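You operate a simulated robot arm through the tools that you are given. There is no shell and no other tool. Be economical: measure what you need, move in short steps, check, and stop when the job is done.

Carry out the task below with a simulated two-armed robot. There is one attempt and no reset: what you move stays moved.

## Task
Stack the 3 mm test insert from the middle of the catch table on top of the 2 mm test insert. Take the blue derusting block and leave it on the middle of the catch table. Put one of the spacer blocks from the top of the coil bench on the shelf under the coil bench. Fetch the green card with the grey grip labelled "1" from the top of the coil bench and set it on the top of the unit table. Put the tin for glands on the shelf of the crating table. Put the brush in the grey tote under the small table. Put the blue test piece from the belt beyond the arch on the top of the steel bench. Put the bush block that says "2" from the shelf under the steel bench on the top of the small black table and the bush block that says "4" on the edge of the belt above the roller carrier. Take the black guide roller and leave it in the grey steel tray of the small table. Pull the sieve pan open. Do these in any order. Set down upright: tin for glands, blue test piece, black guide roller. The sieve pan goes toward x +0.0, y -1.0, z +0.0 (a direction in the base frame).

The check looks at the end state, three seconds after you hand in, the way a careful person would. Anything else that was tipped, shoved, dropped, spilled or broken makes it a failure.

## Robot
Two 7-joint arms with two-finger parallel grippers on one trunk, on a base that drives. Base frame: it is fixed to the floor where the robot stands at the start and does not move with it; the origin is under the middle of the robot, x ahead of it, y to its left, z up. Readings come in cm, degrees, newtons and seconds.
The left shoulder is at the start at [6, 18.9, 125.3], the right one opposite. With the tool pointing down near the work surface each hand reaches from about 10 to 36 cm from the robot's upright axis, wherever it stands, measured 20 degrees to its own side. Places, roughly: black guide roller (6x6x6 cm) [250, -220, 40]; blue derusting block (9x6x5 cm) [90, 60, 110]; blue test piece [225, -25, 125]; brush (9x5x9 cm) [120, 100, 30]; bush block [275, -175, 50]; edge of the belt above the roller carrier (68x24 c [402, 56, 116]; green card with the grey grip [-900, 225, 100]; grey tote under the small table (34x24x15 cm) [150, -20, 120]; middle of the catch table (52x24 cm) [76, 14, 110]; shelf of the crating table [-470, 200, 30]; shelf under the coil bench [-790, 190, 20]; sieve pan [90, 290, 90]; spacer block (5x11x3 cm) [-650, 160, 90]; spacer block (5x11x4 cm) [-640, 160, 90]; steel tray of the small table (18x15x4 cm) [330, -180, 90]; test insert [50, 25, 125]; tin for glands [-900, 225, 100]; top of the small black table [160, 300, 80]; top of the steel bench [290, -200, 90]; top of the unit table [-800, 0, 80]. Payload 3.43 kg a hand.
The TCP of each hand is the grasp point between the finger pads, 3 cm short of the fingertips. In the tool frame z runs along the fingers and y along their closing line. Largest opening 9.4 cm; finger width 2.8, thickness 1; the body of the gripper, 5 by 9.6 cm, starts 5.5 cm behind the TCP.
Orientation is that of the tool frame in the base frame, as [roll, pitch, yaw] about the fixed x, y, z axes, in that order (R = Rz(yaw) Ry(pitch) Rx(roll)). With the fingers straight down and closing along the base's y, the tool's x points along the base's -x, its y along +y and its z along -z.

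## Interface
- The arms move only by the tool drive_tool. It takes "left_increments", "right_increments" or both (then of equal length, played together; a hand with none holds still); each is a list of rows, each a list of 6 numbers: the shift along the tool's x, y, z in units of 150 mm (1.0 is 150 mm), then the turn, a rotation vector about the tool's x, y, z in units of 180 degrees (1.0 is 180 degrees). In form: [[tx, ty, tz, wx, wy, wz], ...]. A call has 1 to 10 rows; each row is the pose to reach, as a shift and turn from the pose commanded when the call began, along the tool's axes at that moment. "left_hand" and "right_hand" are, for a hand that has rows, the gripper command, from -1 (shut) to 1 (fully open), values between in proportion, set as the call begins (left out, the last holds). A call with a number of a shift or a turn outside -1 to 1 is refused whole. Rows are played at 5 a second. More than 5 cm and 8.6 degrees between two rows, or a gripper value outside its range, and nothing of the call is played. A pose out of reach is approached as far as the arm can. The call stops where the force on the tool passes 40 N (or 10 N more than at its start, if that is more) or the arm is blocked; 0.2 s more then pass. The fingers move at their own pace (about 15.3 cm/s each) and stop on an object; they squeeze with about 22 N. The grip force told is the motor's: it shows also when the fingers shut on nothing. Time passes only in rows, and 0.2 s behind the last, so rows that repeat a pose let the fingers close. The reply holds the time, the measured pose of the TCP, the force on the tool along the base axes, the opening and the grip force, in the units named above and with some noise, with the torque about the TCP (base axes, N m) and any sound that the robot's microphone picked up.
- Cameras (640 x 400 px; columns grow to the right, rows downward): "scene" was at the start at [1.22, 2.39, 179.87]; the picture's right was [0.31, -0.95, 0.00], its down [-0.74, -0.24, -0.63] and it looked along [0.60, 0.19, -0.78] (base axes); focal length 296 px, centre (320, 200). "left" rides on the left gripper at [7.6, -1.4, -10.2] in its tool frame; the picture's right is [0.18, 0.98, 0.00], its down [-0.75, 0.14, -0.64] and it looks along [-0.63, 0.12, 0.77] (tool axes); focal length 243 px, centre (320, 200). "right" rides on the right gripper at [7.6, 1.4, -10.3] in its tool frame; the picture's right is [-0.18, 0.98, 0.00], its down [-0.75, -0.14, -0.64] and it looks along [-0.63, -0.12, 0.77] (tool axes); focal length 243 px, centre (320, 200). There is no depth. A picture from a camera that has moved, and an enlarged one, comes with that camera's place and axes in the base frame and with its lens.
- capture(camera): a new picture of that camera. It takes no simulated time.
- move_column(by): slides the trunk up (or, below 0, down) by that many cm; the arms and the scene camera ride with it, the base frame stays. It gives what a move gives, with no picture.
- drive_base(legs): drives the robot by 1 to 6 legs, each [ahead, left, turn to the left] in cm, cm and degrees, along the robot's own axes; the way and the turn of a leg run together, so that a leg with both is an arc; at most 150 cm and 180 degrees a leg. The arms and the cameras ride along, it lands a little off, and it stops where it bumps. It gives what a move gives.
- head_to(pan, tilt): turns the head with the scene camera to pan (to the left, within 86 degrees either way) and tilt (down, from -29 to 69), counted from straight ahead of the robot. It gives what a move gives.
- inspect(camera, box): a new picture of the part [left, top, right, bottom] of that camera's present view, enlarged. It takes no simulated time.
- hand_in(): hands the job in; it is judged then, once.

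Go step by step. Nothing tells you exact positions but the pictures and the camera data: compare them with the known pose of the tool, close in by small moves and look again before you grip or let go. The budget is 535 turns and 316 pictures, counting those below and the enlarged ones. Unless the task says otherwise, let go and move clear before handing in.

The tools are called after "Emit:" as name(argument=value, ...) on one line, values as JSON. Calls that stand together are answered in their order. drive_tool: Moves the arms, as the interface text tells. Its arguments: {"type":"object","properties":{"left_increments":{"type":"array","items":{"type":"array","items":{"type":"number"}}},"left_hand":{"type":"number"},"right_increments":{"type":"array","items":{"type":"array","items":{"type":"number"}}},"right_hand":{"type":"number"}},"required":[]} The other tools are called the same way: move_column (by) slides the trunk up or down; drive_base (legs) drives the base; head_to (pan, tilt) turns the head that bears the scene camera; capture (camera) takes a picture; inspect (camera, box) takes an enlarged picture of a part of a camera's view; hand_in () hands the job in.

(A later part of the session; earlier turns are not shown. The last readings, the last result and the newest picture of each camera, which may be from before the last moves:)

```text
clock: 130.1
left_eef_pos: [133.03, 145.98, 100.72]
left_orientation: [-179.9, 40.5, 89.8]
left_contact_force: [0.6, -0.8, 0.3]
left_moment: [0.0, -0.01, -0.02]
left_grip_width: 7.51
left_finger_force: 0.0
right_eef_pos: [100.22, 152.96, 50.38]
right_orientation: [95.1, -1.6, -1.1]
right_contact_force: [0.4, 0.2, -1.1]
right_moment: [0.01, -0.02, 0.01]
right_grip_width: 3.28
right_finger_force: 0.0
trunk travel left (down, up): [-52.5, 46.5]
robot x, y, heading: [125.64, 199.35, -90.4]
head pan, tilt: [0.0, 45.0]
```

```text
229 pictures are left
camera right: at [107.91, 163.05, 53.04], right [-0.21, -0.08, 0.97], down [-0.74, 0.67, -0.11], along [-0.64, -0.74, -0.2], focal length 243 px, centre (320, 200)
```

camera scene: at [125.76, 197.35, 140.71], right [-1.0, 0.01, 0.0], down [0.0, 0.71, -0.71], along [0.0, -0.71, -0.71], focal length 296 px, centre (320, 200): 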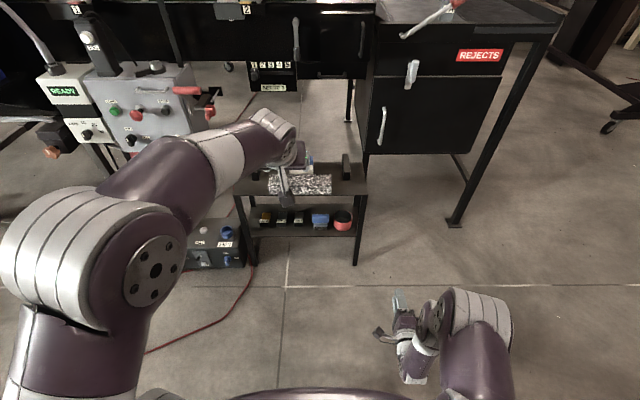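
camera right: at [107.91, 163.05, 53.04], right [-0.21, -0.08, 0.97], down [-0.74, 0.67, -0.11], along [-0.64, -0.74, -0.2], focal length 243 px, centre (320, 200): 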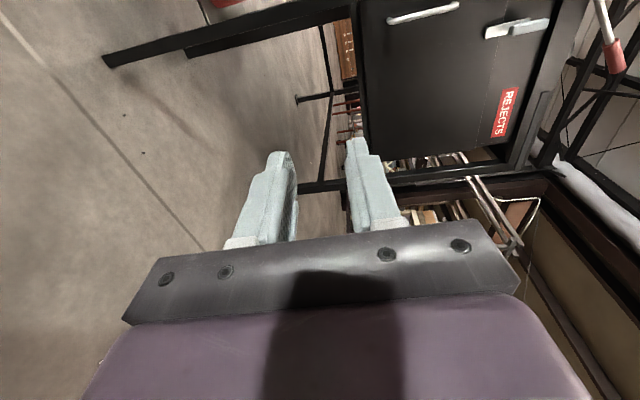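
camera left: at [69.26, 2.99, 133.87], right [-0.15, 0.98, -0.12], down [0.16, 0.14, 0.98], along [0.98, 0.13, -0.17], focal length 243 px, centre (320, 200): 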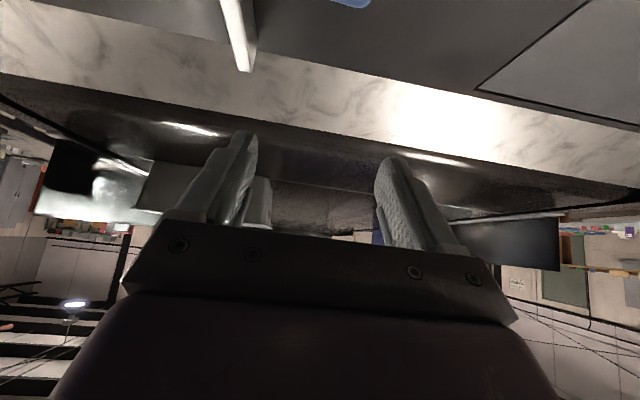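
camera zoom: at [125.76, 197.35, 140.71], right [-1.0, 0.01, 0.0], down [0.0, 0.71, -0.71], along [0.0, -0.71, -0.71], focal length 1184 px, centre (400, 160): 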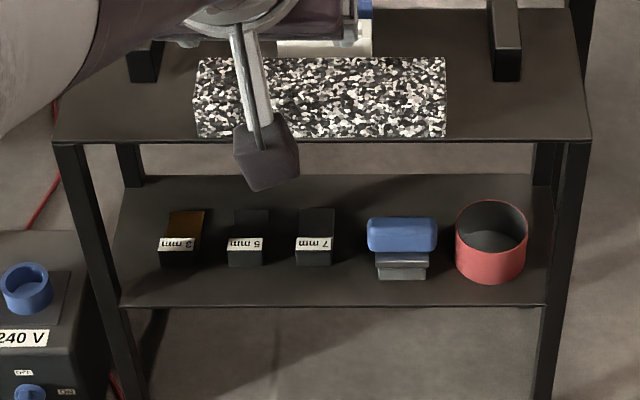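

The brush stands at about (125.4, 101.5) with a blue handle and a narrower grey base (~6 cm wide), beside the red cup. I will take the grey base with the left hand held nearly horizontal; first I raise the right hand and lower the trunk.

Emit:
drive_tool(right_increments=[[0, 0.3, 0, 0, 0, 0], [0, 0.6, 0, 0, 0, 0], [0, 0.9, 0, 0, 0, 0], [0, 1, 0, 0, 0, 0]], left_increments=[[0, 0, 0, 0, -0.045, 0], [0, 0, 0, 0, -0.09, 0], [0, 0, 0, 0, -0.135, 0], [0, 0, 0, 0, -0.18, 0]])

Emit:
drive_tool(right_increments=[[0, 0.3, 0, 0, 0, 0], [0, 0.6, 0, 0, 0, 0], [0, 0.9, 0, 0, 0, 0], [0, 1, 0, 0, 0, 0]], left_increments=[[0, 0, 0, 0, -0.03, 0], [0, 0, 0, 0, -0.045, 0], [0, 0, 0, 0, -0.045, 0], [0, 0, 0, 0, -0.045, 0]])

Emit:
move_column(by=-40)

Emit:
capture(camera="left")

Emit:
capture(camera="scene")

```text
clock: 131.1
left_eef_pos: [132.96, 145.96, 100.82]
left_orientation: [-179.9, 72.9, 89.9]
left_contact_force: [0.1, 0.1, 0.2]
left_moment: [0.0, 0.04, 0.03]
left_grip_width: 7.52
left_finger_force: 0.0
right_eef_pos: [99.79, 151.87, 65.39]
right_orientation: [95.1, -1.5, -1.1]
right_contact_force: [1.0, 1.3, -0.4]
right_moment: [0.02, 0.01, 0.01]
right_grip_width: 3.29
right_finger_force: 0.2
trunk travel left (down, up): [-52.5, 46.5]
robot x, y, heading: [125.73, 199.36, -90.2]
head pan, tilt: [0.0, 45.0]
```

```text
clock: 132.1
left_eef_pos: [133.07, 145.91, 100.7]
left_orientation: [-179.7, 81.0, 90.0]
left_contact_force: [0.1, 0.0, 0.0]
left_moment: [-0.01, 0.03, -0.02]
left_grip_width: 7.53
left_finger_force: 0.0
right_eef_pos: [99.33, 150.52, 80.19]
right_orientation: [95.1, -1.6, -1.1]
right_contact_force: [-0.8, -0.1, 0.6]
right_moment: [0.02, 0.04, 0.0]
right_grip_width: 3.28
right_finger_force: 0.1
trunk travel left (down, up): [-52.5, 46.5]
robot x, y, heading: [125.68, 199.64, -90.3]
head pan, tilt: [0.0, 45.0]
```

```text
clock: 135.9
left_eef_pos: [133.18, 145.88, 60.81]
left_orientation: [-179.8, 80.9, 90.0]
left_contact_force: [0.2, 0.0, -0.3]
left_moment: [-0.01, -0.02, 0.01]
left_grip_width: 7.53
left_finger_force: 0.0
right_eef_pos: [99.48, 150.58, 40.18]
right_orientation: [95.0, -1.7, -1.1]
right_contact_force: [0.9, 0.3, -0.4]
right_moment: [-0.01, -0.03, -0.01]
right_grip_width: 3.29
right_finger_force: 0.1
trunk travel left (down, up): [-12.5, 86.5]
robot x, y, heading: [125.99, 199.37, -90.7]
head pan, tilt: [0.0, 45.0]
```

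```text
228 pictures are left
camera left: at [131.72, 157.26, 54.93], right [0.98, 0.02, -0.18], down [0.14, 0.52, 0.84], along [0.11, -0.86, 0.5], focal length 243 px, centre (320, 200)
```

left: 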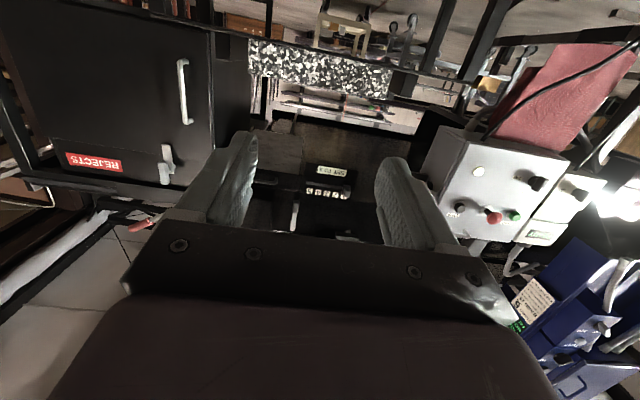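

```text
227 pictures are left
camera scene: at [125.77, 197.36, 100.71], right [-1.0, 0.01, 0.0], down [0.0, 0.71, -0.71], along [0.0, -0.71, -0.71], focal length 296 px, centre (320, 200)
```

scene: 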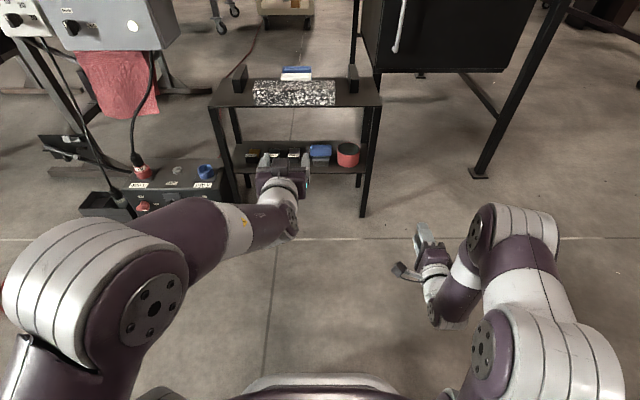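

I need the exact shape of the brush. I zoom in from this lower viewpoint.

Emit:
inspect(camera="scene", box=[295, 130, 375, 180])

```text
8.00 times, centred on (335, 155) of scene
camera zoom: at [125.77, 197.36, 100.71], right [-1.0, 0.01, 0.0], down [0.0, 0.71, -0.71], along [0.0, -0.71, -0.71], focal length 2367 px, centre (200, 560)
```

zoom: 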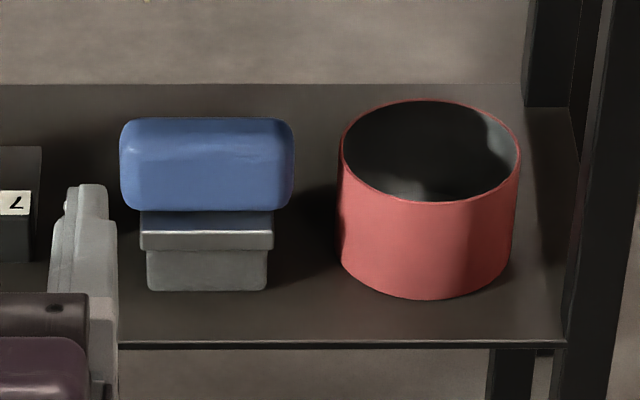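

The grey base is 6–6.6 cm wide with ample side clearance (3 cm to the cup). I lower the trunk and bring the left hand, levelled, in front of it.

Emit:
move_column(by=-12)

Emit:
drive_tool(left_increments=[[0.25, -0.12, 0, 0, -0.03, 0], [0.5, -0.25, 0, 0, -0.03, 0], [0.75, -0.38, 0, 0, -0.03, 0], [1, -0.5, 0, 0, -0.03, 0]])

Emit:
inspect(camera="scene", box=[260, 80, 400, 190])

```text
clock: 137.4
left_eef_pos: [133.02, 146.0, 48.89]
left_orientation: [-179.7, 81.0, 90.0]
left_contact_force: [0.0, -0.7, 0.1]
left_moment: [0.01, -0.05, -0.01]
left_grip_width: 7.53
left_finger_force: 0.0
right_eef_pos: [99.24, 150.64, 28.24]
right_orientation: [95.0, -1.6, -1.1]
right_contact_force: [0.3, -0.3, 0.3]
right_moment: [-0.02, 0.0, -0.02]
right_grip_width: 3.3
right_finger_force: 0.0
trunk travel left (down, up): [-0.5, 98.5]
robot x, y, heading: [125.59, 199.24, -90.3]
head pan, tilt: [0.0, 45.0]
```

```text
clock: 138.4
left_eef_pos: [125.5, 146.0, 36.21]
left_orientation: [-179.4, 85.6, 90.0]
left_contact_force: [0.0, 0.4, -0.2]
left_moment: [0.02, -0.02, 0.01]
left_grip_width: 7.52
left_finger_force: 0.1
left hand out of reach, approached as far as the arm can: row 2, 3, 4
right_eef_pos: [99.34, 150.6, 28.21]
right_orientation: [95.0, -1.6, -1.0]
right_contact_force: [0.7, -0.2, -0.4]
right_moment: [-0.01, -0.01, 0.04]
right_grip_width: 3.26
right_finger_force: 0.1
trunk travel left (down, up): [-0.5, 98.5]
robot x, y, heading: [126.01, 199.44, -90.3]
head pan, tilt: [0.0, 45.0]
```

```text
3.64 times, centred on (330, 135) of scene
camera zoom: at [125.78, 197.37, 88.71], right [-1.0, 0.0, 0.0], down [0.0, 0.71, -0.71], along [0.0, -0.71, -0.71], focal length 1076 px, centre (284, 436)
```

zoom: 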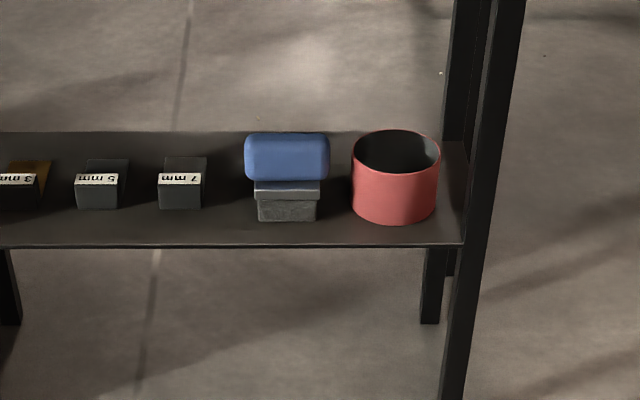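

The hand needs more extension to get lower. I reach forward and down while still clear of the table.

Emit:
drive_tool(left_increments=[[0.1, 0, 0.2, 0, -0.015, 0], [0.2, 0, 0.4, 0, -0.015, 0], [0.3, 0, 0.6, 0, -0.015, 0], [0.45, 0, 0.75, 0, -0.015, 0]])

Emit:
capture(camera="scene")

```text
clock: 139.4
left_eef_pos: [125.56, 134.89, 28.77]
left_orientation: [-176.3, 89.2, 93.3]
left_contact_force: [0.7, 0.1, -0.2]
left_moment: [-0.01, 0.0, -0.03]
left_grip_width: 7.54
left_finger_force: 0.0
left hand out of reach, approached as far as the arm can: row 1
right_eef_pos: [99.34, 150.57, 28.4]
right_orientation: [94.9, -1.7, -1.0]
right_contact_force: [0.0, 1.1, -0.5]
right_moment: [-0.01, -0.01, -0.01]
right_grip_width: 3.29
right_finger_force: 0.1
trunk travel left (down, up): [-0.5, 98.5]
robot x, y, heading: [125.85, 199.53, -90.4]
head pan, tilt: [0.0, 45.0]
```

```text
224 pictures are left
camera scene: at [125.77, 197.37, 88.71], right [-1.0, 0.0, 0.0], down [0.0, 0.71, -0.71], along [0.0, -0.71, -0.71], focal length 296 px, centre (320, 200)
```

scene: 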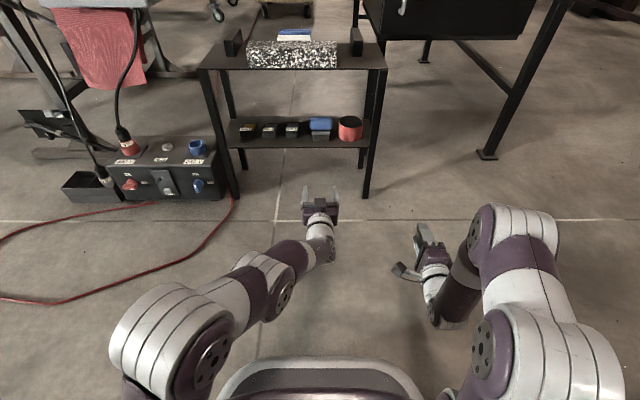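

Level and low. I advance the base by 21 cm and check the alignment.

Emit:
drive_base(legs=[[21, 0, 0]])

Emit:
inspect(camera="scene", box=[270, 110, 390, 230])

Emit:
capture(camera="left")

```text
clock: 141.0
left_eef_pos: [125.7, 114.28, 28.74]
left_orientation: [-177.9, 89.1, 92.1]
left_contact_force: [0.1, 0.3, -0.7]
left_moment: [0.03, -0.02, -0.02]
left_grip_width: 7.5
left_finger_force: 0.1
right_eef_pos: [99.46, 129.68, 28.21]
right_orientation: [95.0, -1.6, -0.9]
right_contact_force: [-0.4, 0.0, -0.4]
right_moment: [-0.03, 0.01, -0.02]
right_grip_width: 3.3
right_finger_force: 0.0
trunk travel left (down, up): [-0.5, 98.5]
robot x, y, heading: [125.74, 178.62, -90.0]
head pan, tilt: [0.0, 45.0]
```

```text
3.33 times, centred on (330, 170) of scene
camera zoom: at [125.72, 176.57, 88.7], right [-1.0, 0.0, 0.0], down [0.0, 0.71, -0.71], along [0.0, -0.71, -0.71], focal length 986 px, centre (287, 300)
```

zoom: 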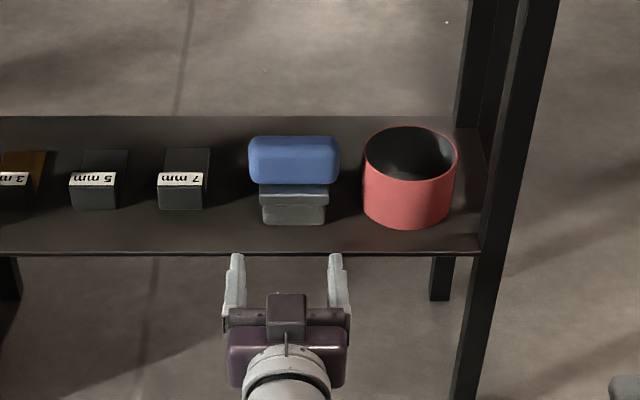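

```text
222 pictures are left
camera left: at [124.34, 124.55, 21.25], right [0.98, 0.0, -0.18], down [0.14, 0.63, 0.76], along [0.12, -0.78, 0.62], focal length 243 px, centre (320, 200)
```

left: 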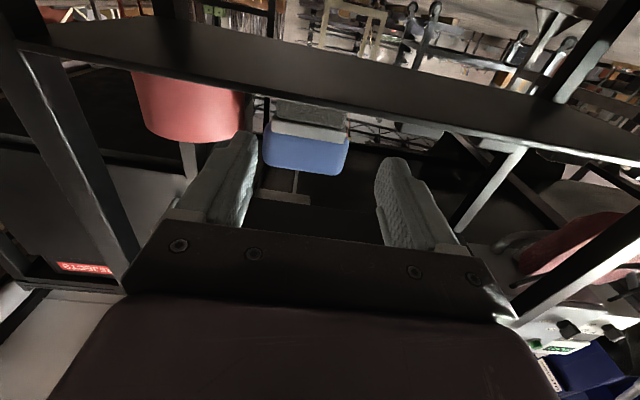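

The brush is about 0.8 cm toward −x of the hand. I trim x and height, open to 8.2 cm, and advance with the base in two steps.

Emit:
drive_tool(left_increments=[[-0.02, -0.03, 0, 0, 0, 0], [-0.04, -0.053, 0, 0, 0, 0], [-0.04, -0.053, 0, 0, 0, 0]], left_hand=0.75)

Emit:
drive_base(legs=[[5, 0, 0]])

Emit:
inspect(camera="scene", box=[270, 120, 370, 220])

Emit:
capture(camera="left")

```text
clock: 141.8
left_eef_pos: [124.99, 114.22, 29.26]
left_orientation: [-178.7, 89.2, 91.3]
left_contact_force: [0.6, 0.1, 0.3]
left_moment: [0.01, 0.03, 0.01]
left_grip_width: 8.24
left_finger_force: 0.0
right_eef_pos: [99.47, 129.68, 28.18]
right_orientation: [95.0, -1.6, -0.9]
right_contact_force: [-0.2, 0.1, -0.2]
right_moment: [0.0, -0.01, 0.01]
right_grip_width: 3.3
right_finger_force: 0.1
trunk travel left (down, up): [-0.5, 98.5]
robot x, y, heading: [125.88, 178.55, -89.9]
head pan, tilt: [0.0, 45.0]
```

```text
clock: 142.8
left_eef_pos: [124.85, 109.25, 29.39]
left_orientation: [-178.1, 89.1, 91.9]
left_contact_force: [0.5, -0.4, -0.7]
left_moment: [0.01, -0.01, 0.04]
left_grip_width: 8.23
left_finger_force: 0.0
right_eef_pos: [99.57, 124.78, 28.17]
right_orientation: [95.1, -1.6, -0.8]
right_contact_force: [0.2, 0.2, 0.9]
right_moment: [0.01, -0.01, -0.02]
right_grip_width: 3.28
right_finger_force: 0.0
trunk travel left (down, up): [-0.5, 98.5]
robot x, y, heading: [125.51, 173.41, -89.9]
head pan, tilt: [0.0, 45.0]
```

```text
4.00 times, centred on (320, 170) of scene
camera zoom: at [125.71, 171.66, 88.7], right [-1.0, 0.0, 0.0], down [0.0, 0.71, -0.71], along [0.0, -0.71, -0.71], focal length 1184 px, centre (320, 320)
```

zoom: 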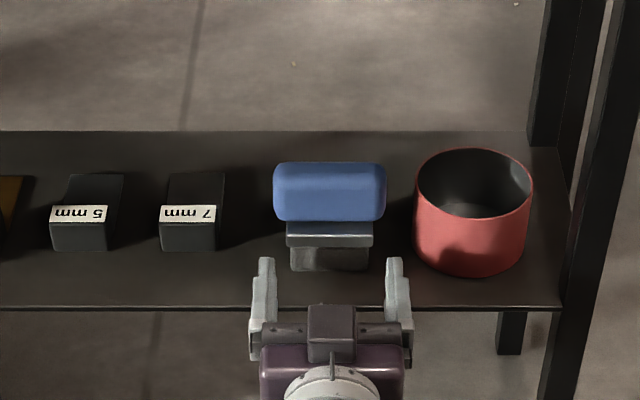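

```text
220 pictures are left
camera left: at [123.55, 119.61, 21.92], right [0.98, 0.0, -0.18], down [0.14, 0.63, 0.76], along [0.12, -0.78, 0.62], focal length 243 px, centre (320, 200)
```

left: 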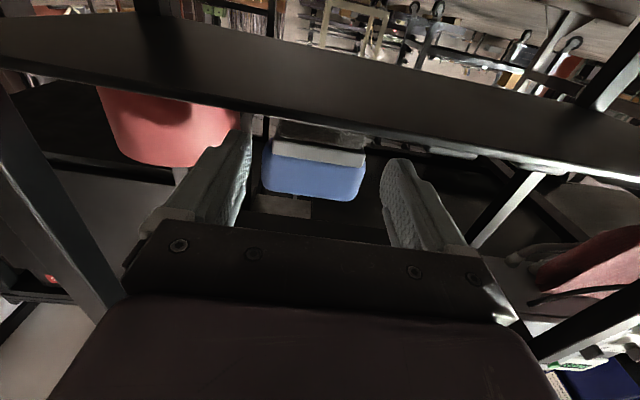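

Well aligned. I advance the last 5.4 cm.

Emit:
drive_base(legs=[[5.4, 0, 0]])

Emit:
inspect(camera="scene", box=[270, 120, 370, 220])

Emit:
capture(camera="left")

```text
clock: 143.7
left_eef_pos: [124.9, 103.8, 29.34]
left_orientation: [-178.2, 89.1, 91.7]
left_contact_force: [0.3, -0.2, 0.1]
left_moment: [0.01, 0.0, -0.02]
left_grip_width: 8.2
left_finger_force: 0.0
right_eef_pos: [99.54, 119.33, 28.16]
right_orientation: [95.2, -1.6, -0.9]
right_contact_force: [-0.9, -0.5, -0.4]
right_moment: [-0.02, -0.02, 0.01]
right_grip_width: 3.31
right_finger_force: 0.1
trunk travel left (down, up): [-0.5, 98.5]
robot x, y, heading: [125.77, 168.63, -89.8]
head pan, tilt: [0.0, 45.0]
```

```text
4.00 times, centred on (320, 170) of scene
camera zoom: at [125.71, 166.27, 88.7], right [-1.0, 0.0, 0.0], down [0.0, 0.71, -0.71], along [0.0, -0.71, -0.71], focal length 1184 px, centre (320, 320)
```

zoom: 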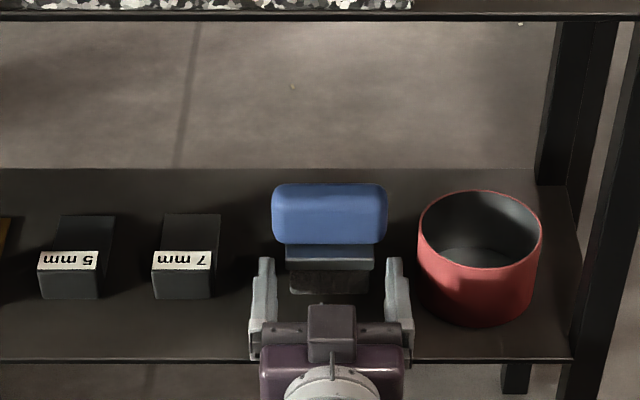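

```text
218 pictures are left
camera left: at [123.53, 114.21, 21.92], right [0.98, 0.0, -0.18], down [0.14, 0.63, 0.76], along [0.12, -0.78, 0.62], focal length 243 px, centre (320, 200)
```

left: 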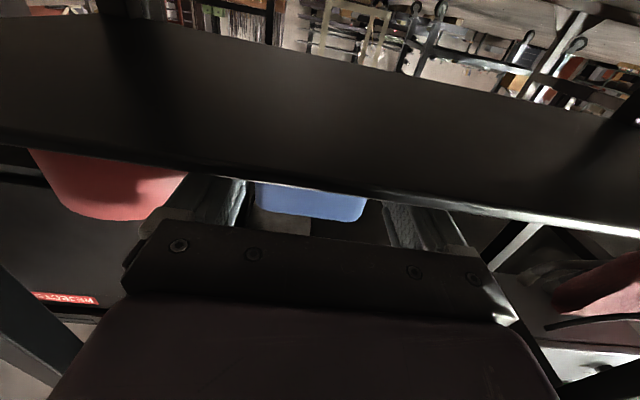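

The fingers overlap the base by only ~1.5 cm. I raise 4 mm and advance a little further.

Emit:
drive_tool(left_increments=[[-0.015, 0, 0, 0, 0, 0], [-0.025, 0, 0, 0, 0, 0]])

Emit:
drive_base(legs=[[1.8, 0, 0]])

Emit:
inspect(camera="scene", box=[290, 150, 350, 210])

```text
clock: 144.3
left_eef_pos: [124.86, 103.89, 29.85]
left_orientation: [-177.6, 89.1, 92.2]
left_contact_force: [0.3, 0.8, -0.5]
left_moment: [-0.01, 0.0, -0.01]
left_grip_width: 8.24
left_finger_force: 0.1
right_eef_pos: [99.56, 119.4, 28.29]
right_orientation: [95.2, -1.6, -0.9]
right_contact_force: [-0.4, -0.1, 0.1]
right_moment: [-0.04, -0.02, -0.01]
right_grip_width: 3.3
right_finger_force: 0.1
trunk travel left (down, up): [-0.5, 98.5]
robot x, y, heading: [125.72, 168.43, -90.0]
head pan, tilt: [0.0, 45.0]
```

```text
clock: 145.1
left_eef_pos: [124.99, 102.13, 29.71]
left_orientation: [-178.4, 89.1, 91.6]
left_contact_force: [-0.9, -0.1, -0.1]
left_moment: [0.02, 0.0, 0.0]
left_grip_width: 8.27
left_finger_force: 0.1
right_eef_pos: [99.4, 117.68, 28.25]
right_orientation: [94.9, -1.5, -0.8]
right_contact_force: [0.1, 0.0, 0.5]
right_moment: [-0.03, -0.01, 0.01]
right_grip_width: 3.3
right_finger_force: 0.1
trunk travel left (down, up): [-0.5, 98.5]
robot x, y, heading: [125.64, 166.23, -90.1]
head pan, tilt: [0.0, 45.0]
```

```text
6.67 times, centred on (320, 180) of scene
camera zoom: at [125.71, 164.47, 88.7], right [-1.0, 0.0, 0.0], down [0.0, 0.71, -0.71], along [0.0, -0.71, -0.71], focal length 1972 px, centre (320, 333)
```

zoom: 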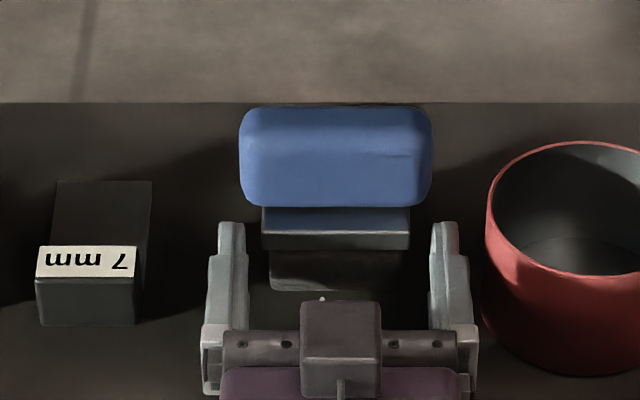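

The fingers flank the base. I close.

Emit:
drive_tool(left_increments=[[0, 0, 0, 0, 0, 0], [0, 0, 0, 0, 0, 0], [0, 0, 0, 0, 0, 0]], left_hand=-1)

Emit:
inspect(camera="scene", box=[290, 150, 350, 210])

```text
clock: 145.9
left_eef_pos: [125.03, 102.17, 29.78]
left_orientation: [-177.8, 89.2, 92.0]
left_contact_force: [-0.2, 0.4, 0.9]
left_moment: [-0.11, -0.03, -0.06]
left_grip_width: 6.51
left_finger_force: 22.2
right_eef_pos: [99.51, 117.62, 28.21]
right_orientation: [95.0, -1.5, -0.9]
right_contact_force: [0.0, 0.7, -1.0]
right_moment: [-0.02, 0.0, 0.0]
right_grip_width: 3.33
right_finger_force: 0.1
trunk travel left (down, up): [-0.5, 98.5]
robot x, y, heading: [126.3, 166.47, -90.1]
head pan, tilt: [0.0, 45.0]
```

```text
6.67 times, centred on (320, 180) of scene
camera zoom: at [125.7, 164.48, 88.71], right [-1.0, 0.0, 0.0], down [0.0, 0.71, -0.71], along [0.0, -0.71, -0.71], focal length 1972 px, centre (320, 333)
```

zoom: 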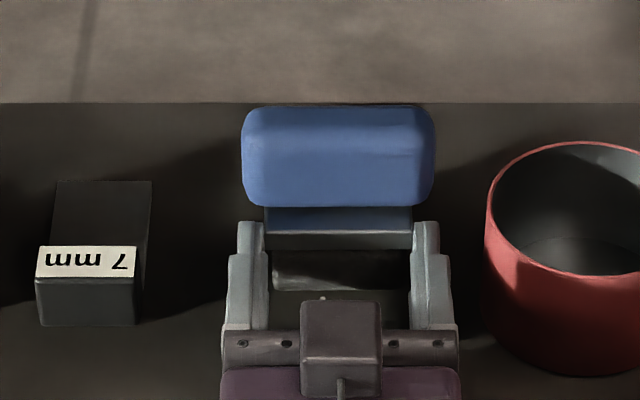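

Gripped at 6.5 cm. I lift 3 cm and back the base straight out.

Emit:
drive_tool(left_increments=[[-0.1, 0, 0, 0, 0, 0], [-0.2, 0, 0, 0, 0, 0], [-0.25, 0, 0, 0, 0, 0]])

Emit:
inspect(camera="scene", box=[280, 140, 360, 210])

```text
clock: 146.7
left_eef_pos: [124.97, 102.07, 33.4]
left_orientation: [179.4, 89.1, 89.4]
left_contact_force: [0.0, -0.5, -0.6]
left_moment: [0.0, -0.01, 0.0]
left_grip_width: 6.54
left_finger_force: 21.8
right_eef_pos: [99.53, 117.57, 28.2]
right_orientation: [95.1, -1.5, -1.0]
right_contact_force: [0.0, -0.2, -0.3]
right_moment: [-0.03, 0.0, 0.0]
right_grip_width: 3.27
right_finger_force: 0.0
trunk travel left (down, up): [-0.5, 98.5]
robot x, y, heading: [125.69, 166.89, -90.0]
head pan, tilt: [0.0, 45.0]
```

```text
5.71 times, centred on (320, 175) of scene
camera zoom: at [125.71, 164.45, 88.7], right [-1.0, 0.0, 0.0], down [0.0, 0.71, -0.71], along [0.0, -0.71, -0.71], focal length 1691 px, centre (320, 343)
```

zoom: 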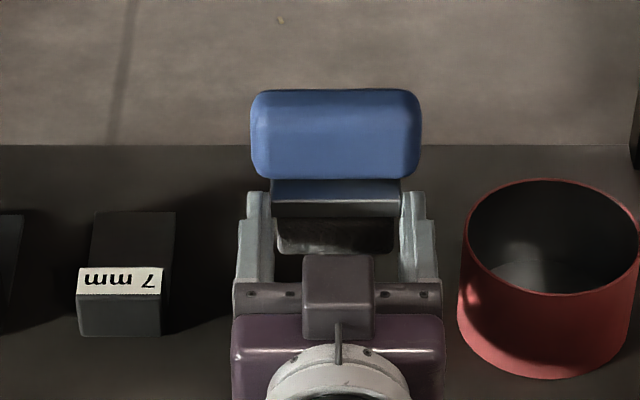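

The brush is lifted clear. I back out and raise the trunk.

Emit:
drive_base(legs=[[-42, 0, 0]])

Emit:
move_column(by=40)

Emit:
move_column(by=40)

Emit:
capture(camera="scene")

```text
clock: 149.3
left_eef_pos: [124.77, 143.99, 33.42]
left_orientation: [-178.7, 89.2, 91.0]
left_contact_force: [-0.1, -0.1, -1.1]
left_moment: [0.03, -0.06, 0.01]
left_grip_width: 6.5
left_finger_force: 21.8
right_eef_pos: [99.45, 159.56, 28.21]
right_orientation: [95.1, -1.5, -1.1]
right_contact_force: [0.0, -0.2, -1.0]
right_moment: [-0.02, 0.0, -0.01]
right_grip_width: 3.3
right_finger_force: 0.2
trunk travel left (down, up): [-0.5, 98.5]
robot x, y, heading: [126.09, 208.58, -90.2]
head pan, tilt: [0.0, 45.0]
```

```text
clock: 153.1
left_eef_pos: [124.66, 143.86, 73.39]
left_orientation: [-179.1, 89.1, 90.7]
left_contact_force: [-0.8, -0.3, -1.3]
left_moment: [0.05, 0.0, -0.04]
left_grip_width: 6.53
left_finger_force: 22.3
right_eef_pos: [99.43, 159.55, 68.18]
right_orientation: [95.0, -1.5, -1.1]
right_contact_force: [-0.2, -0.3, 0.7]
right_moment: [0.01, 0.06, 0.02]
right_grip_width: 3.28
right_finger_force: 0.1
trunk travel left (down, up): [-40.5, 58.5]
robot x, y, heading: [126.32, 208.39, -90.3]
head pan, tilt: [0.0, 45.0]
```

```text
clock: 156.9
left_eef_pos: [124.7, 143.79, 113.48]
left_orientation: [-179.0, 89.1, 90.7]
left_contact_force: [1.0, 0.8, -0.9]
left_moment: [0.03, 0.03, 0.02]
left_grip_width: 6.53
left_finger_force: 21.9
right_eef_pos: [99.32, 159.59, 108.15]
right_orientation: [95.1, -1.6, -1.2]
right_contact_force: [-0.1, -0.3, 0.0]
right_moment: [-0.02, -0.01, -0.01]
right_grip_width: 3.31
right_finger_force: 0.1
trunk travel left (down, up): [-80.5, 18.5]
robot x, y, heading: [125.61, 208.38, -90.2]
head pan, tilt: [0.0, 45.0]
```

```text
214 pictures are left
camera scene: at [125.81, 206.32, 168.7], right [-1.0, 0.0, 0.0], down [0.0, 0.71, -0.71], along [0.0, -0.71, -0.71], focal length 296 px, centre (320, 200)
```

scene: 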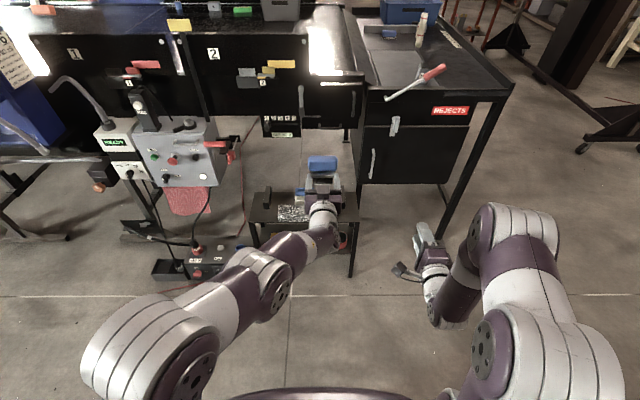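

I raise the trunk fully and tuck the left hand in a bit for travelling.

Emit:
move_column(by=18)

Emit:
drive_tool(left_increments=[[0, 0, -0.25, 0, 0, 0], [0, 0, -0.5, 0, 0, 0], [0, 0, -0.75, 0, 0, 0], [0, 0, -1, 0, 0, 0]])

Emit:
drive_base(legs=[[0, 0, -90], [150, 0, 0], [20, 0, 0], [0, 0, 90], [150, 0, 0], [150, 0, 0]])

```text
clock: 158.9
left_eef_pos: [124.69, 143.87, 131.41]
left_orientation: [-179.3, 89.2, 90.4]
left_contact_force: [0.5, 0.9, -0.9]
left_moment: [0.05, 0.01, -0.01]
left_grip_width: 6.53
left_finger_force: 21.9
right_eef_pos: [99.48, 159.51, 126.18]
right_orientation: [95.1, -1.5, -1.1]
right_contact_force: [-0.5, -0.3, -0.2]
right_moment: [-0.03, 0.01, -0.01]
right_grip_width: 3.32
right_finger_force: 0.0
trunk travel left (down, up): [-98.5, 0.5]
robot x, y, heading: [125.47, 208.57, -90.3]
head pan, tilt: [0.0, 45.0]
```

```text
clock: 159.9
left_eef_pos: [124.59, 153.8, 135.29]
left_orientation: [-179.6, 87.9, 89.6]
left_contact_force: [0.1, 0.7, -0.9]
left_moment: [0.09, -0.01, 0.0]
left_grip_width: 6.56
left_finger_force: 21.7
left hand out of reach, approached as far as the arm can: row 2, 3, 4
right_eef_pos: [99.39, 159.64, 126.31]
right_orientation: [95.1, -1.6, -1.1]
right_contact_force: [-0.3, 0.6, 0.2]
right_moment: [-0.01, 0.0, 0.01]
right_grip_width: 3.29
right_finger_force: 0.1
trunk travel left (down, up): [-98.5, 0.5]
robot x, y, heading: [125.79, 208.28, -90.3]
head pan, tilt: [0.0, 45.0]
```

```text
clock: 190.6
left_eef_pos: [-57.87, -147.28, 135.28]
left_orientation: [-179.2, 87.9, 88.5]
left_contact_force: [-1.0, 0.3, -1.5]
left_moment: [0.06, 0.03, -0.04]
left_grip_width: 6.54
left_finger_force: 21.9
right_eef_pos: [-82.94, -140.73, 126.2]
right_orientation: [95.0, -1.7, -2.6]
right_contact_force: [-0.6, -0.4, -0.5]
right_moment: [-0.02, -0.01, -0.01]
right_grip_width: 3.3
right_finger_force: 0.0
trunk travel left (down, up): [-98.5, 0.5]
robot x, y, heading: [-54.95, -92.31, -91.8]
head pan, tilt: [0.0, 45.0]
```

Now in front-right of the catch table. I turn to face +x and look along the aisle.

Emit:
drive_base(legs=[[0, 0, 91.8]])

Emit:
head_to(pan=0, tilt=25)

Emit:
capture(camera="scene")

```text
clock: 194.8
left_eef_pos: [-0.28, -94.11, 135.24]
left_orientation: [-179.4, 87.8, 179.6]
left_contact_force: [0.3, -0.5, -2.0]
left_moment: [-0.04, 0.09, -0.01]
left_grip_width: 6.53
left_finger_force: 22.3
right_eef_pos: [-6.44, -119.16, 126.27]
right_orientation: [95.0, -1.6, 88.7]
right_contact_force: [0.0, 1.2, -0.4]
right_moment: [0.01, -0.02, -0.01]
right_grip_width: 3.3
right_finger_force: 0.1
trunk travel left (down, up): [-98.5, 0.5]
robot x, y, heading: [-55.43, -92.81, -0.4]
head pan, tilt: [0.0, 45.0]
```

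```text
clock: 195.7
left_eef_pos: [-0.43, -93.99, 135.3]
left_orientation: [-179.5, 87.8, 179.7]
left_contact_force: [0.8, 0.5, -0.9]
left_moment: [0.0, 0.08, 0.02]
left_grip_width: 6.54
left_finger_force: 21.7
right_eef_pos: [-6.37, -119.02, 126.25]
right_orientation: [95.1, -1.6, 88.7]
right_contact_force: [0.5, 0.2, -0.3]
right_moment: [0.02, 0.0, -0.01]
right_grip_width: 3.3
right_finger_force: 0.1
trunk travel left (down, up): [-98.5, 0.5]
robot x, y, heading: [-55.26, -92.88, -0.6]
head pan, tilt: [0.0, 25.0]
```

```text
213 pictures are left
camera scene: at [-52.01, -92.47, 189.75], right [-0.01, -1.0, 0.0], down [-0.42, 0.0, -0.91], along [0.91, -0.01, -0.42], focal length 296 px, centre (320, 200)
```

scene: 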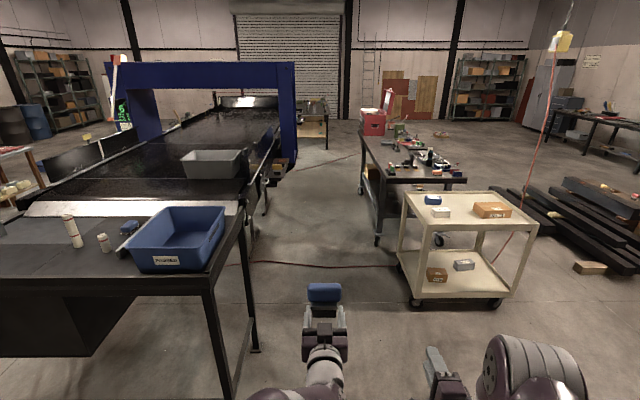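

The aisle right of the belt is clear. I drive along it to beside the tote.

Emit:
drive_base(legs=[[0, -27, 0], [150, 0, 0], [50, 0, 0]])

Emit:
head_to(pan=75, tilt=35)

Emit:
capture(camera="scene")

```text
clock: 207.3
left_eef_pos: [203.45, -117.45, 135.37]
left_orientation: [-179.4, 87.9, -178.3]
left_contact_force: [0.8, 0.9, -1.1]
left_moment: [-0.02, 0.07, 0.0]
left_grip_width: 6.53
left_finger_force: 21.5
right_eef_pos: [198.36, -142.56, 126.25]
right_orientation: [94.9, -1.6, 90.7]
right_contact_force: [-0.8, -0.8, -0.1]
right_moment: [0.02, 0.01, -0.01]
right_grip_width: 3.32
right_finger_force: 0.0
trunk travel left (down, up): [-98.5, 0.5]
robot x, y, heading: [148.77, -118.01, 1.2]
head pan, tilt: [0.0, 25.0]
```

```text
clock: 208.8
left_eef_pos: [203.66, -117.4, 135.28]
left_orientation: [-179.6, 87.9, -178.6]
left_contact_force: [0.1, 0.3, -1.0]
left_moment: [-0.03, 0.06, 0.0]
left_grip_width: 6.57
left_finger_force: 21.5
right_eef_pos: [198.51, -142.75, 126.29]
right_orientation: [95.1, -1.6, 90.7]
right_contact_force: [0.1, -0.7, -0.3]
right_moment: [-0.01, -0.02, 0.04]
right_grip_width: 3.26
right_finger_force: 0.0
trunk travel left (down, up): [-98.5, 0.5]
robot x, y, heading: [149.12, -118.27, 1.5]
head pan, tilt: [75.0, 35.0]
```

```text
212 pictures are left
camera scene: at [144.9, -109.41, 188.19], right [0.97, -0.23, 0.0], down [-0.13, -0.56, -0.82], along [0.19, 0.8, -0.57], focal length 296 px, centre (320, 200)
```

scene: 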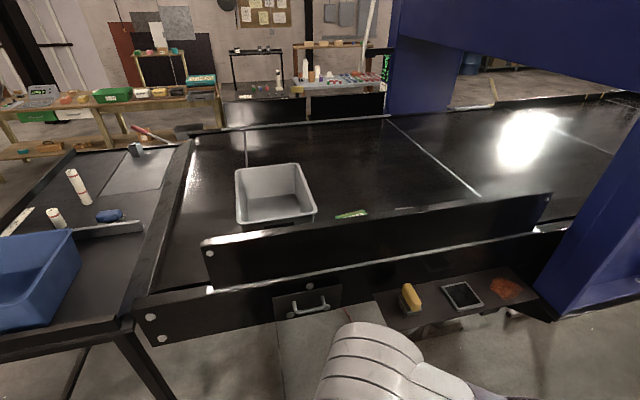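

The belt and tote are visible over the side board; I zoom in to measure heights.

Emit:
inspect(camera="scene", box=[180, 140, 420, 300])

```text
2.50 times, centred on (300, 220) of scene
camera zoom: at [144.9, -109.41, 188.19], right [0.97, -0.23, 0.0], down [-0.13, -0.56, -0.82], along [0.19, 0.8, -0.57], focal length 740 px, centre (370, 150)
```

zoom: 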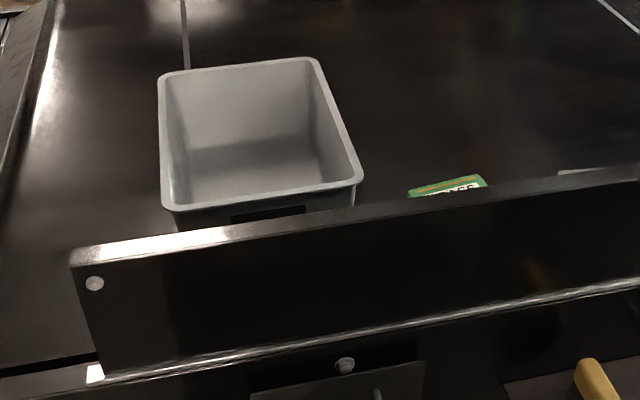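

Rim z≈131 and belt z≈116, with the board top at about 134.5. The left hand is nearly on the robot's centreline, so I turn left here to face the tote.

Emit:
drive_base(legs=[[0, 0, 88.7]])

Emit:
head_to(pan=0, tilt=42)

Emit:
capture(camera="scene")

```text
clock: 213.0
left_eef_pos: [149.8, -62.95, 135.25]
left_orientation: [-179.7, 87.8, -90.0]
left_contact_force: [0.0, -0.9, -0.6]
left_moment: [-0.04, 0.01, -0.01]
left_grip_width: 6.53
left_finger_force: 21.7
right_eef_pos: [174.89, -68.71, 126.33]
right_orientation: [95.0, -1.6, 179.2]
right_contact_force: [0.5, -0.2, -0.4]
right_moment: [0.03, 0.02, 0.01]
right_grip_width: 3.27
right_finger_force: 0.0
trunk travel left (down, up): [-98.5, 0.5]
robot x, y, heading: [148.73, -117.85, 90.0]
head pan, tilt: [75.0, 35.0]
```

```text
clock: 214.4
left_eef_pos: [149.66, -62.99, 135.36]
left_orientation: [-179.6, 87.8, -89.9]
left_contact_force: [0.2, 0.0, -1.6]
left_moment: [-0.1, 0.03, -0.03]
left_grip_width: 6.55
left_finger_force: 22.2
right_eef_pos: [174.79, -68.79, 126.05]
right_orientation: [95.1, -1.6, 179.3]
right_contact_force: [-0.5, -0.2, -0.5]
right_moment: [0.01, 0.03, -0.02]
right_grip_width: 3.29
right_finger_force: 0.1
trunk travel left (down, up): [-98.5, 0.5]
robot x, y, heading: [148.69, -118.07, 89.8]
head pan, tilt: [0.0, 42.0]
```

```text
210 pictures are left
camera scene: at [148.75, -115.4, 187.14], right [1.0, 0.0, 0.0], down [0.0, -0.67, -0.74], along [0.0, 0.74, -0.67], focal length 296 px, centre (320, 200)
```

scene: 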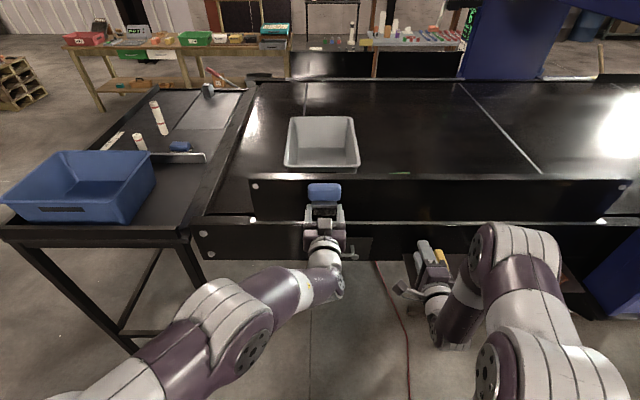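

I retract the right hand, and pitch the left hand 45° down while raising it to clear the board.

Emit:
drive_tool(left_increments=[[-0.12, 0, 0, 0, 0.045, 0], [-0.24, 0, 0, 0, 0.09, 0], [-0.36, 0, 0, 0, 0.135, 0], [-0.5, 0, 0, 0, 0.18, 0], [-0.6, 0, 0, 0, 0.225, 0], [-0.7, 0, 0, 0, 0.245, 0]], right_increments=[[0, 0.1, -0.2, 0, 0, 0], [0, 0.2, -0.4, 0, 0, 0], [0, 0.3, -0.6, 0, 0, 0], [0, 0.4, -0.8, 0, 0, 0], [0, 0.5, -1, 0, 0, 0], [0, 0.6, -1, 0, 0, 0]])

Emit:
capture(camera="scene")

```text
clock: 215.8
left_eef_pos: [149.74, -62.72, 145.62]
left_orientation: [-179.9, 43.6, -90.3]
left_contact_force: [-0.4, -0.8, -0.9]
left_moment: [-0.07, -0.02, -0.03]
left_grip_width: 6.54
left_finger_force: 21.8
right_eef_pos: [174.99, -82.86, 136.52]
right_orientation: [95.1, -1.6, 179.3]
right_contact_force: [0.0, -0.4, 0.0]
right_moment: [0.0, -0.05, -0.02]
right_grip_width: 3.27
right_finger_force: 0.0
trunk travel left (down, up): [-98.5, 0.5]
robot x, y, heading: [148.86, -118.17, 90.5]
head pan, tilt: [0.0, 42.0]
```

```text
209 pictures are left
camera scene: at [148.71, -115.35, 187.13], right [1.0, 0.0, 0.0], down [0.0, -0.67, -0.74], along [0.0, 0.74, -0.67], focal length 296 px, centre (320, 200)
```

scene: 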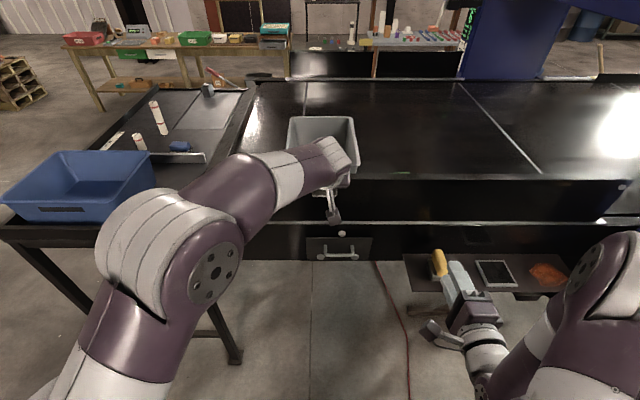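

I advance the base 26 cm with the brush above the board.

Emit:
drive_base(legs=[[26, 0, 0]])

Emit:
capture(camera="scene")

Emit:
capture(camera="left")

```text
clock: 217.7
left_eef_pos: [149.66, -36.75, 145.86]
left_orientation: [-180.0, 43.8, -90.3]
left_contact_force: [-0.7, -0.6, -1.4]
left_moment: [-0.02, 0.01, -0.02]
left_grip_width: 6.56
left_finger_force: 21.9
right_eef_pos: [175.14, -56.9, 136.54]
right_orientation: [95.0, -1.6, 179.4]
right_contact_force: [0.1, -0.1, 0.3]
right_moment: [-0.02, -0.03, -0.01]
right_grip_width: 3.27
right_finger_force: 0.0
trunk travel left (down, up): [-98.5, 0.5]
robot x, y, heading: [148.53, -91.19, 90.1]
head pan, tilt: [0.0, 42.0]
```

```text
208 pictures are left
camera scene: at [148.71, -89.58, 187.14], right [1.0, 0.0, 0.0], down [0.0, -0.67, -0.74], along [0.0, 0.74, -0.67], focal length 296 px, centre (320, 200)
```

scene: 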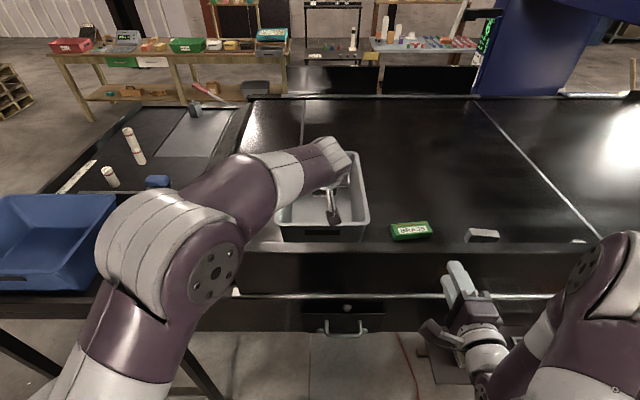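

```text
207 pictures are left
camera left: at [151.11, -49.39, 148.03], right [-0.98, -0.13, -0.13], down [-0.14, 0.1, 0.98], along [-0.11, 0.99, -0.12], focal length 243 px, centre (320, 200)
```

left: 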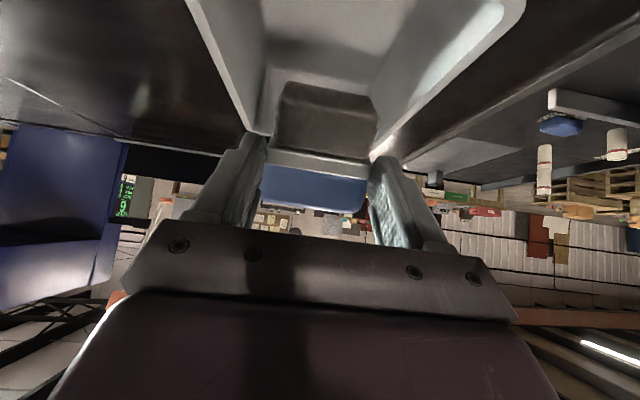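

The brush is aligned with the tote. I extend forward over it, then lower inside.

Emit:
drive_tool(left_increments=[[-0.19, 0, 0.18, 0, 0, 0], [-0.38, 0, 0.36, 0, 0, 0], [-0.57, 0, 0.545, 0, 0, 0], [-0.76, 0, 0.73, 0, 0, 0], [-0.948, 0, 0.909, 0, 0, 0]])

Emit:
drive_tool(left_increments=[[0.17, 0, 0.18, 0, 0, 0], [0.34, 0, 0.35, 0, 0, 0], [0.507, 0, 0.53, 0, 0, 0]])

Emit:
capture(camera="left")

Emit:
capture(camera="scene")

```text
clock: 218.9
left_eef_pos: [149.79, -19.38, 145.65]
left_orientation: [-180.0, 43.6, -90.3]
left_contact_force: [0.2, 0.6, -1.1]
left_moment: [0.0, -0.01, 0.01]
left_grip_width: 6.54
left_finger_force: 22.3
left hand out of reach, approached as far as the arm can: row 5
right_eef_pos: [175.18, -56.54, 136.52]
right_orientation: [95.0, -1.7, 179.3]
right_contact_force: [-0.5, -0.6, -0.4]
right_moment: [0.03, 0.02, 0.0]
right_grip_width: 3.3
right_finger_force: 0.1
trunk travel left (down, up): [-98.5, 0.5]
robot x, y, heading: [148.68, -91.59, 90.1]
head pan, tilt: [0.0, 42.0]
```

```text
clock: 219.7
left_eef_pos: [149.81, -19.31, 134.64]
left_orientation: [-180.0, 43.6, -90.3]
left_contact_force: [0.4, 0.1, -1.9]
left_moment: [-0.05, 0.02, -0.01]
left_grip_width: 6.57
left_finger_force: 22.7
right_eef_pos: [175.07, -56.61, 136.46]
right_orientation: [95.1, -1.6, 179.3]
right_contact_force: [-0.2, 0.1, 0.6]
right_moment: [0.01, -0.02, -0.01]
right_grip_width: 3.28
right_finger_force: 0.1
trunk travel left (down, up): [-98.5, 0.5]
robot x, y, heading: [148.81, -92.07, 90.0]
head pan, tilt: [0.0, 42.0]
```

```text
206 pictures are left
camera left: at [151.14, -31.97, 136.86], right [-0.98, -0.13, -0.13], down [-0.14, 0.1, 0.98], along [-0.11, 0.99, -0.12], focal length 243 px, centre (320, 200)
```

left: 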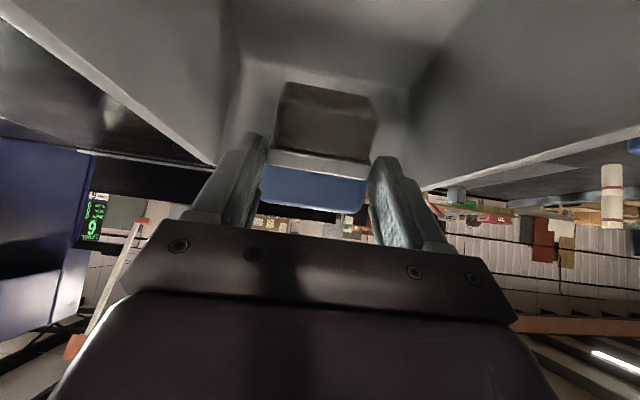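

```text
205 pictures are left
camera scene: at [148.7, -89.24, 187.14], right [1.0, 0.0, 0.0], down [0.0, -0.67, -0.74], along [0.0, 0.74, -0.67], focal length 296 px, centre (320, 200)
```

scene: 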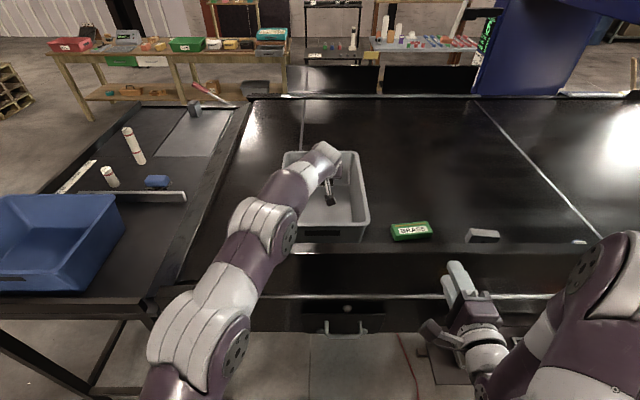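

Inside the tote's footprint. I lower further in small steps.

Emit:
drive_tool(left_increments=[[0.1, 0, 0.16, 0, 0, 0], [0.2, 0, 0.3, 0, 0, 0], [0.3, 0, 0.42, 0, 0, 0], [0.37, 0, 0.5, 0, 0, 0]])

Emit:
capture(camera="left")

Emit:
inspect(camera="scene", box=[240, 120, 400, 260])

```text
clock: 220.7
left_eef_pos: [149.82, -18.09, 125.35]
left_orientation: [-179.8, 43.8, -90.3]
left_contact_force: [0.1, -0.1, -0.8]
left_moment: [-0.05, -0.02, -0.01]
left_grip_width: 6.54
left_finger_force: 22.2
right_eef_pos: [175.1, -56.53, 136.39]
right_orientation: [95.2, -1.6, 179.2]
right_contact_force: [0.2, -0.5, -1.0]
right_moment: [-0.04, -0.01, 0.0]
right_grip_width: 3.29
right_finger_force: 0.2
trunk travel left (down, up): [-98.5, 0.5]
robot x, y, heading: [148.87, -91.68, 90.2]
head pan, tilt: [0.0, 42.0]
```

```text
204 pictures are left
camera left: at [151.22, -30.68, 127.51], right [-0.98, -0.13, -0.13], down [-0.14, 0.1, 0.98], along [-0.11, 0.99, -0.12], focal length 243 px, centre (320, 200)
```

left: 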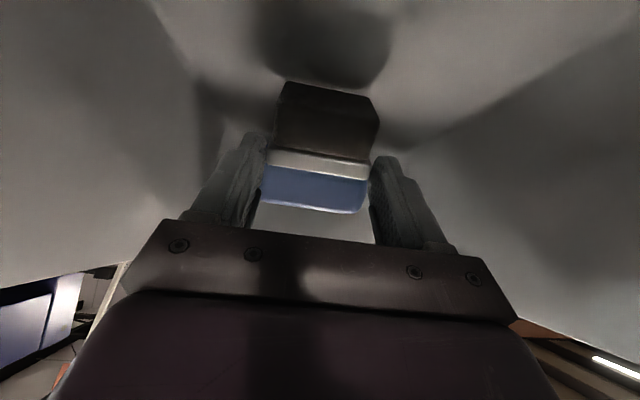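

```text
2.86 times, centred on (320, 190) of scene
camera zoom: at [148.71, -89.14, 187.14], right [1.0, 0.0, 0.0], down [0.0, -0.67, -0.74], along [0.0, 0.74, -0.67], focal length 845 px, centre (320, 229)
```

zoom: 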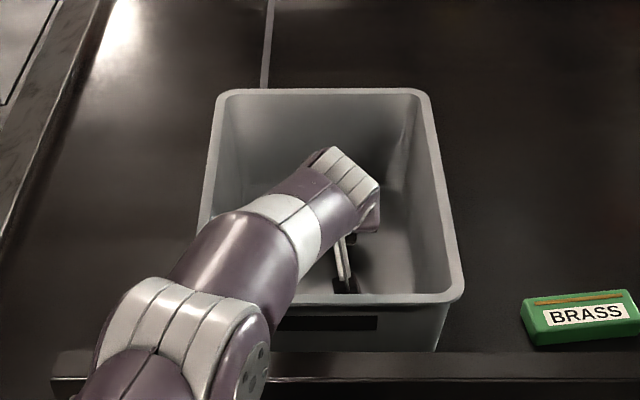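

I lower another 1.2 cm watching the force.

Emit:
drive_tool(left_increments=[[0.02, 0, 0.025, 0, 0, 0], [0.04, 0, 0.045, 0, 0, 0], [0.055, 0, 0.06, 0, 0, 0]])

```text
clock: 221.5
left_eef_pos: [149.79, -18.19, 124.82]
left_orientation: [-179.9, 44.2, -90.1]
left_contact_force: [-0.2, 1.6, 14.7]
left_moment: [0.63, 0.03, 0.11]
left_grip_width: 6.61
left_finger_force: 21.9
right_eef_pos: [174.99, -57.06, 136.5]
right_orientation: [95.0, -1.6, 179.3]
right_contact_force: [0.7, -0.7, -0.5]
right_moment: [0.0, 0.01, 0.01]
right_grip_width: 3.3
right_finger_force: 0.0
trunk travel left (down, up): [-98.5, 0.5]
robot x, y, heading: [148.71, -91.89, 90.0]
head pan, tilt: [0.0, 42.0]
```

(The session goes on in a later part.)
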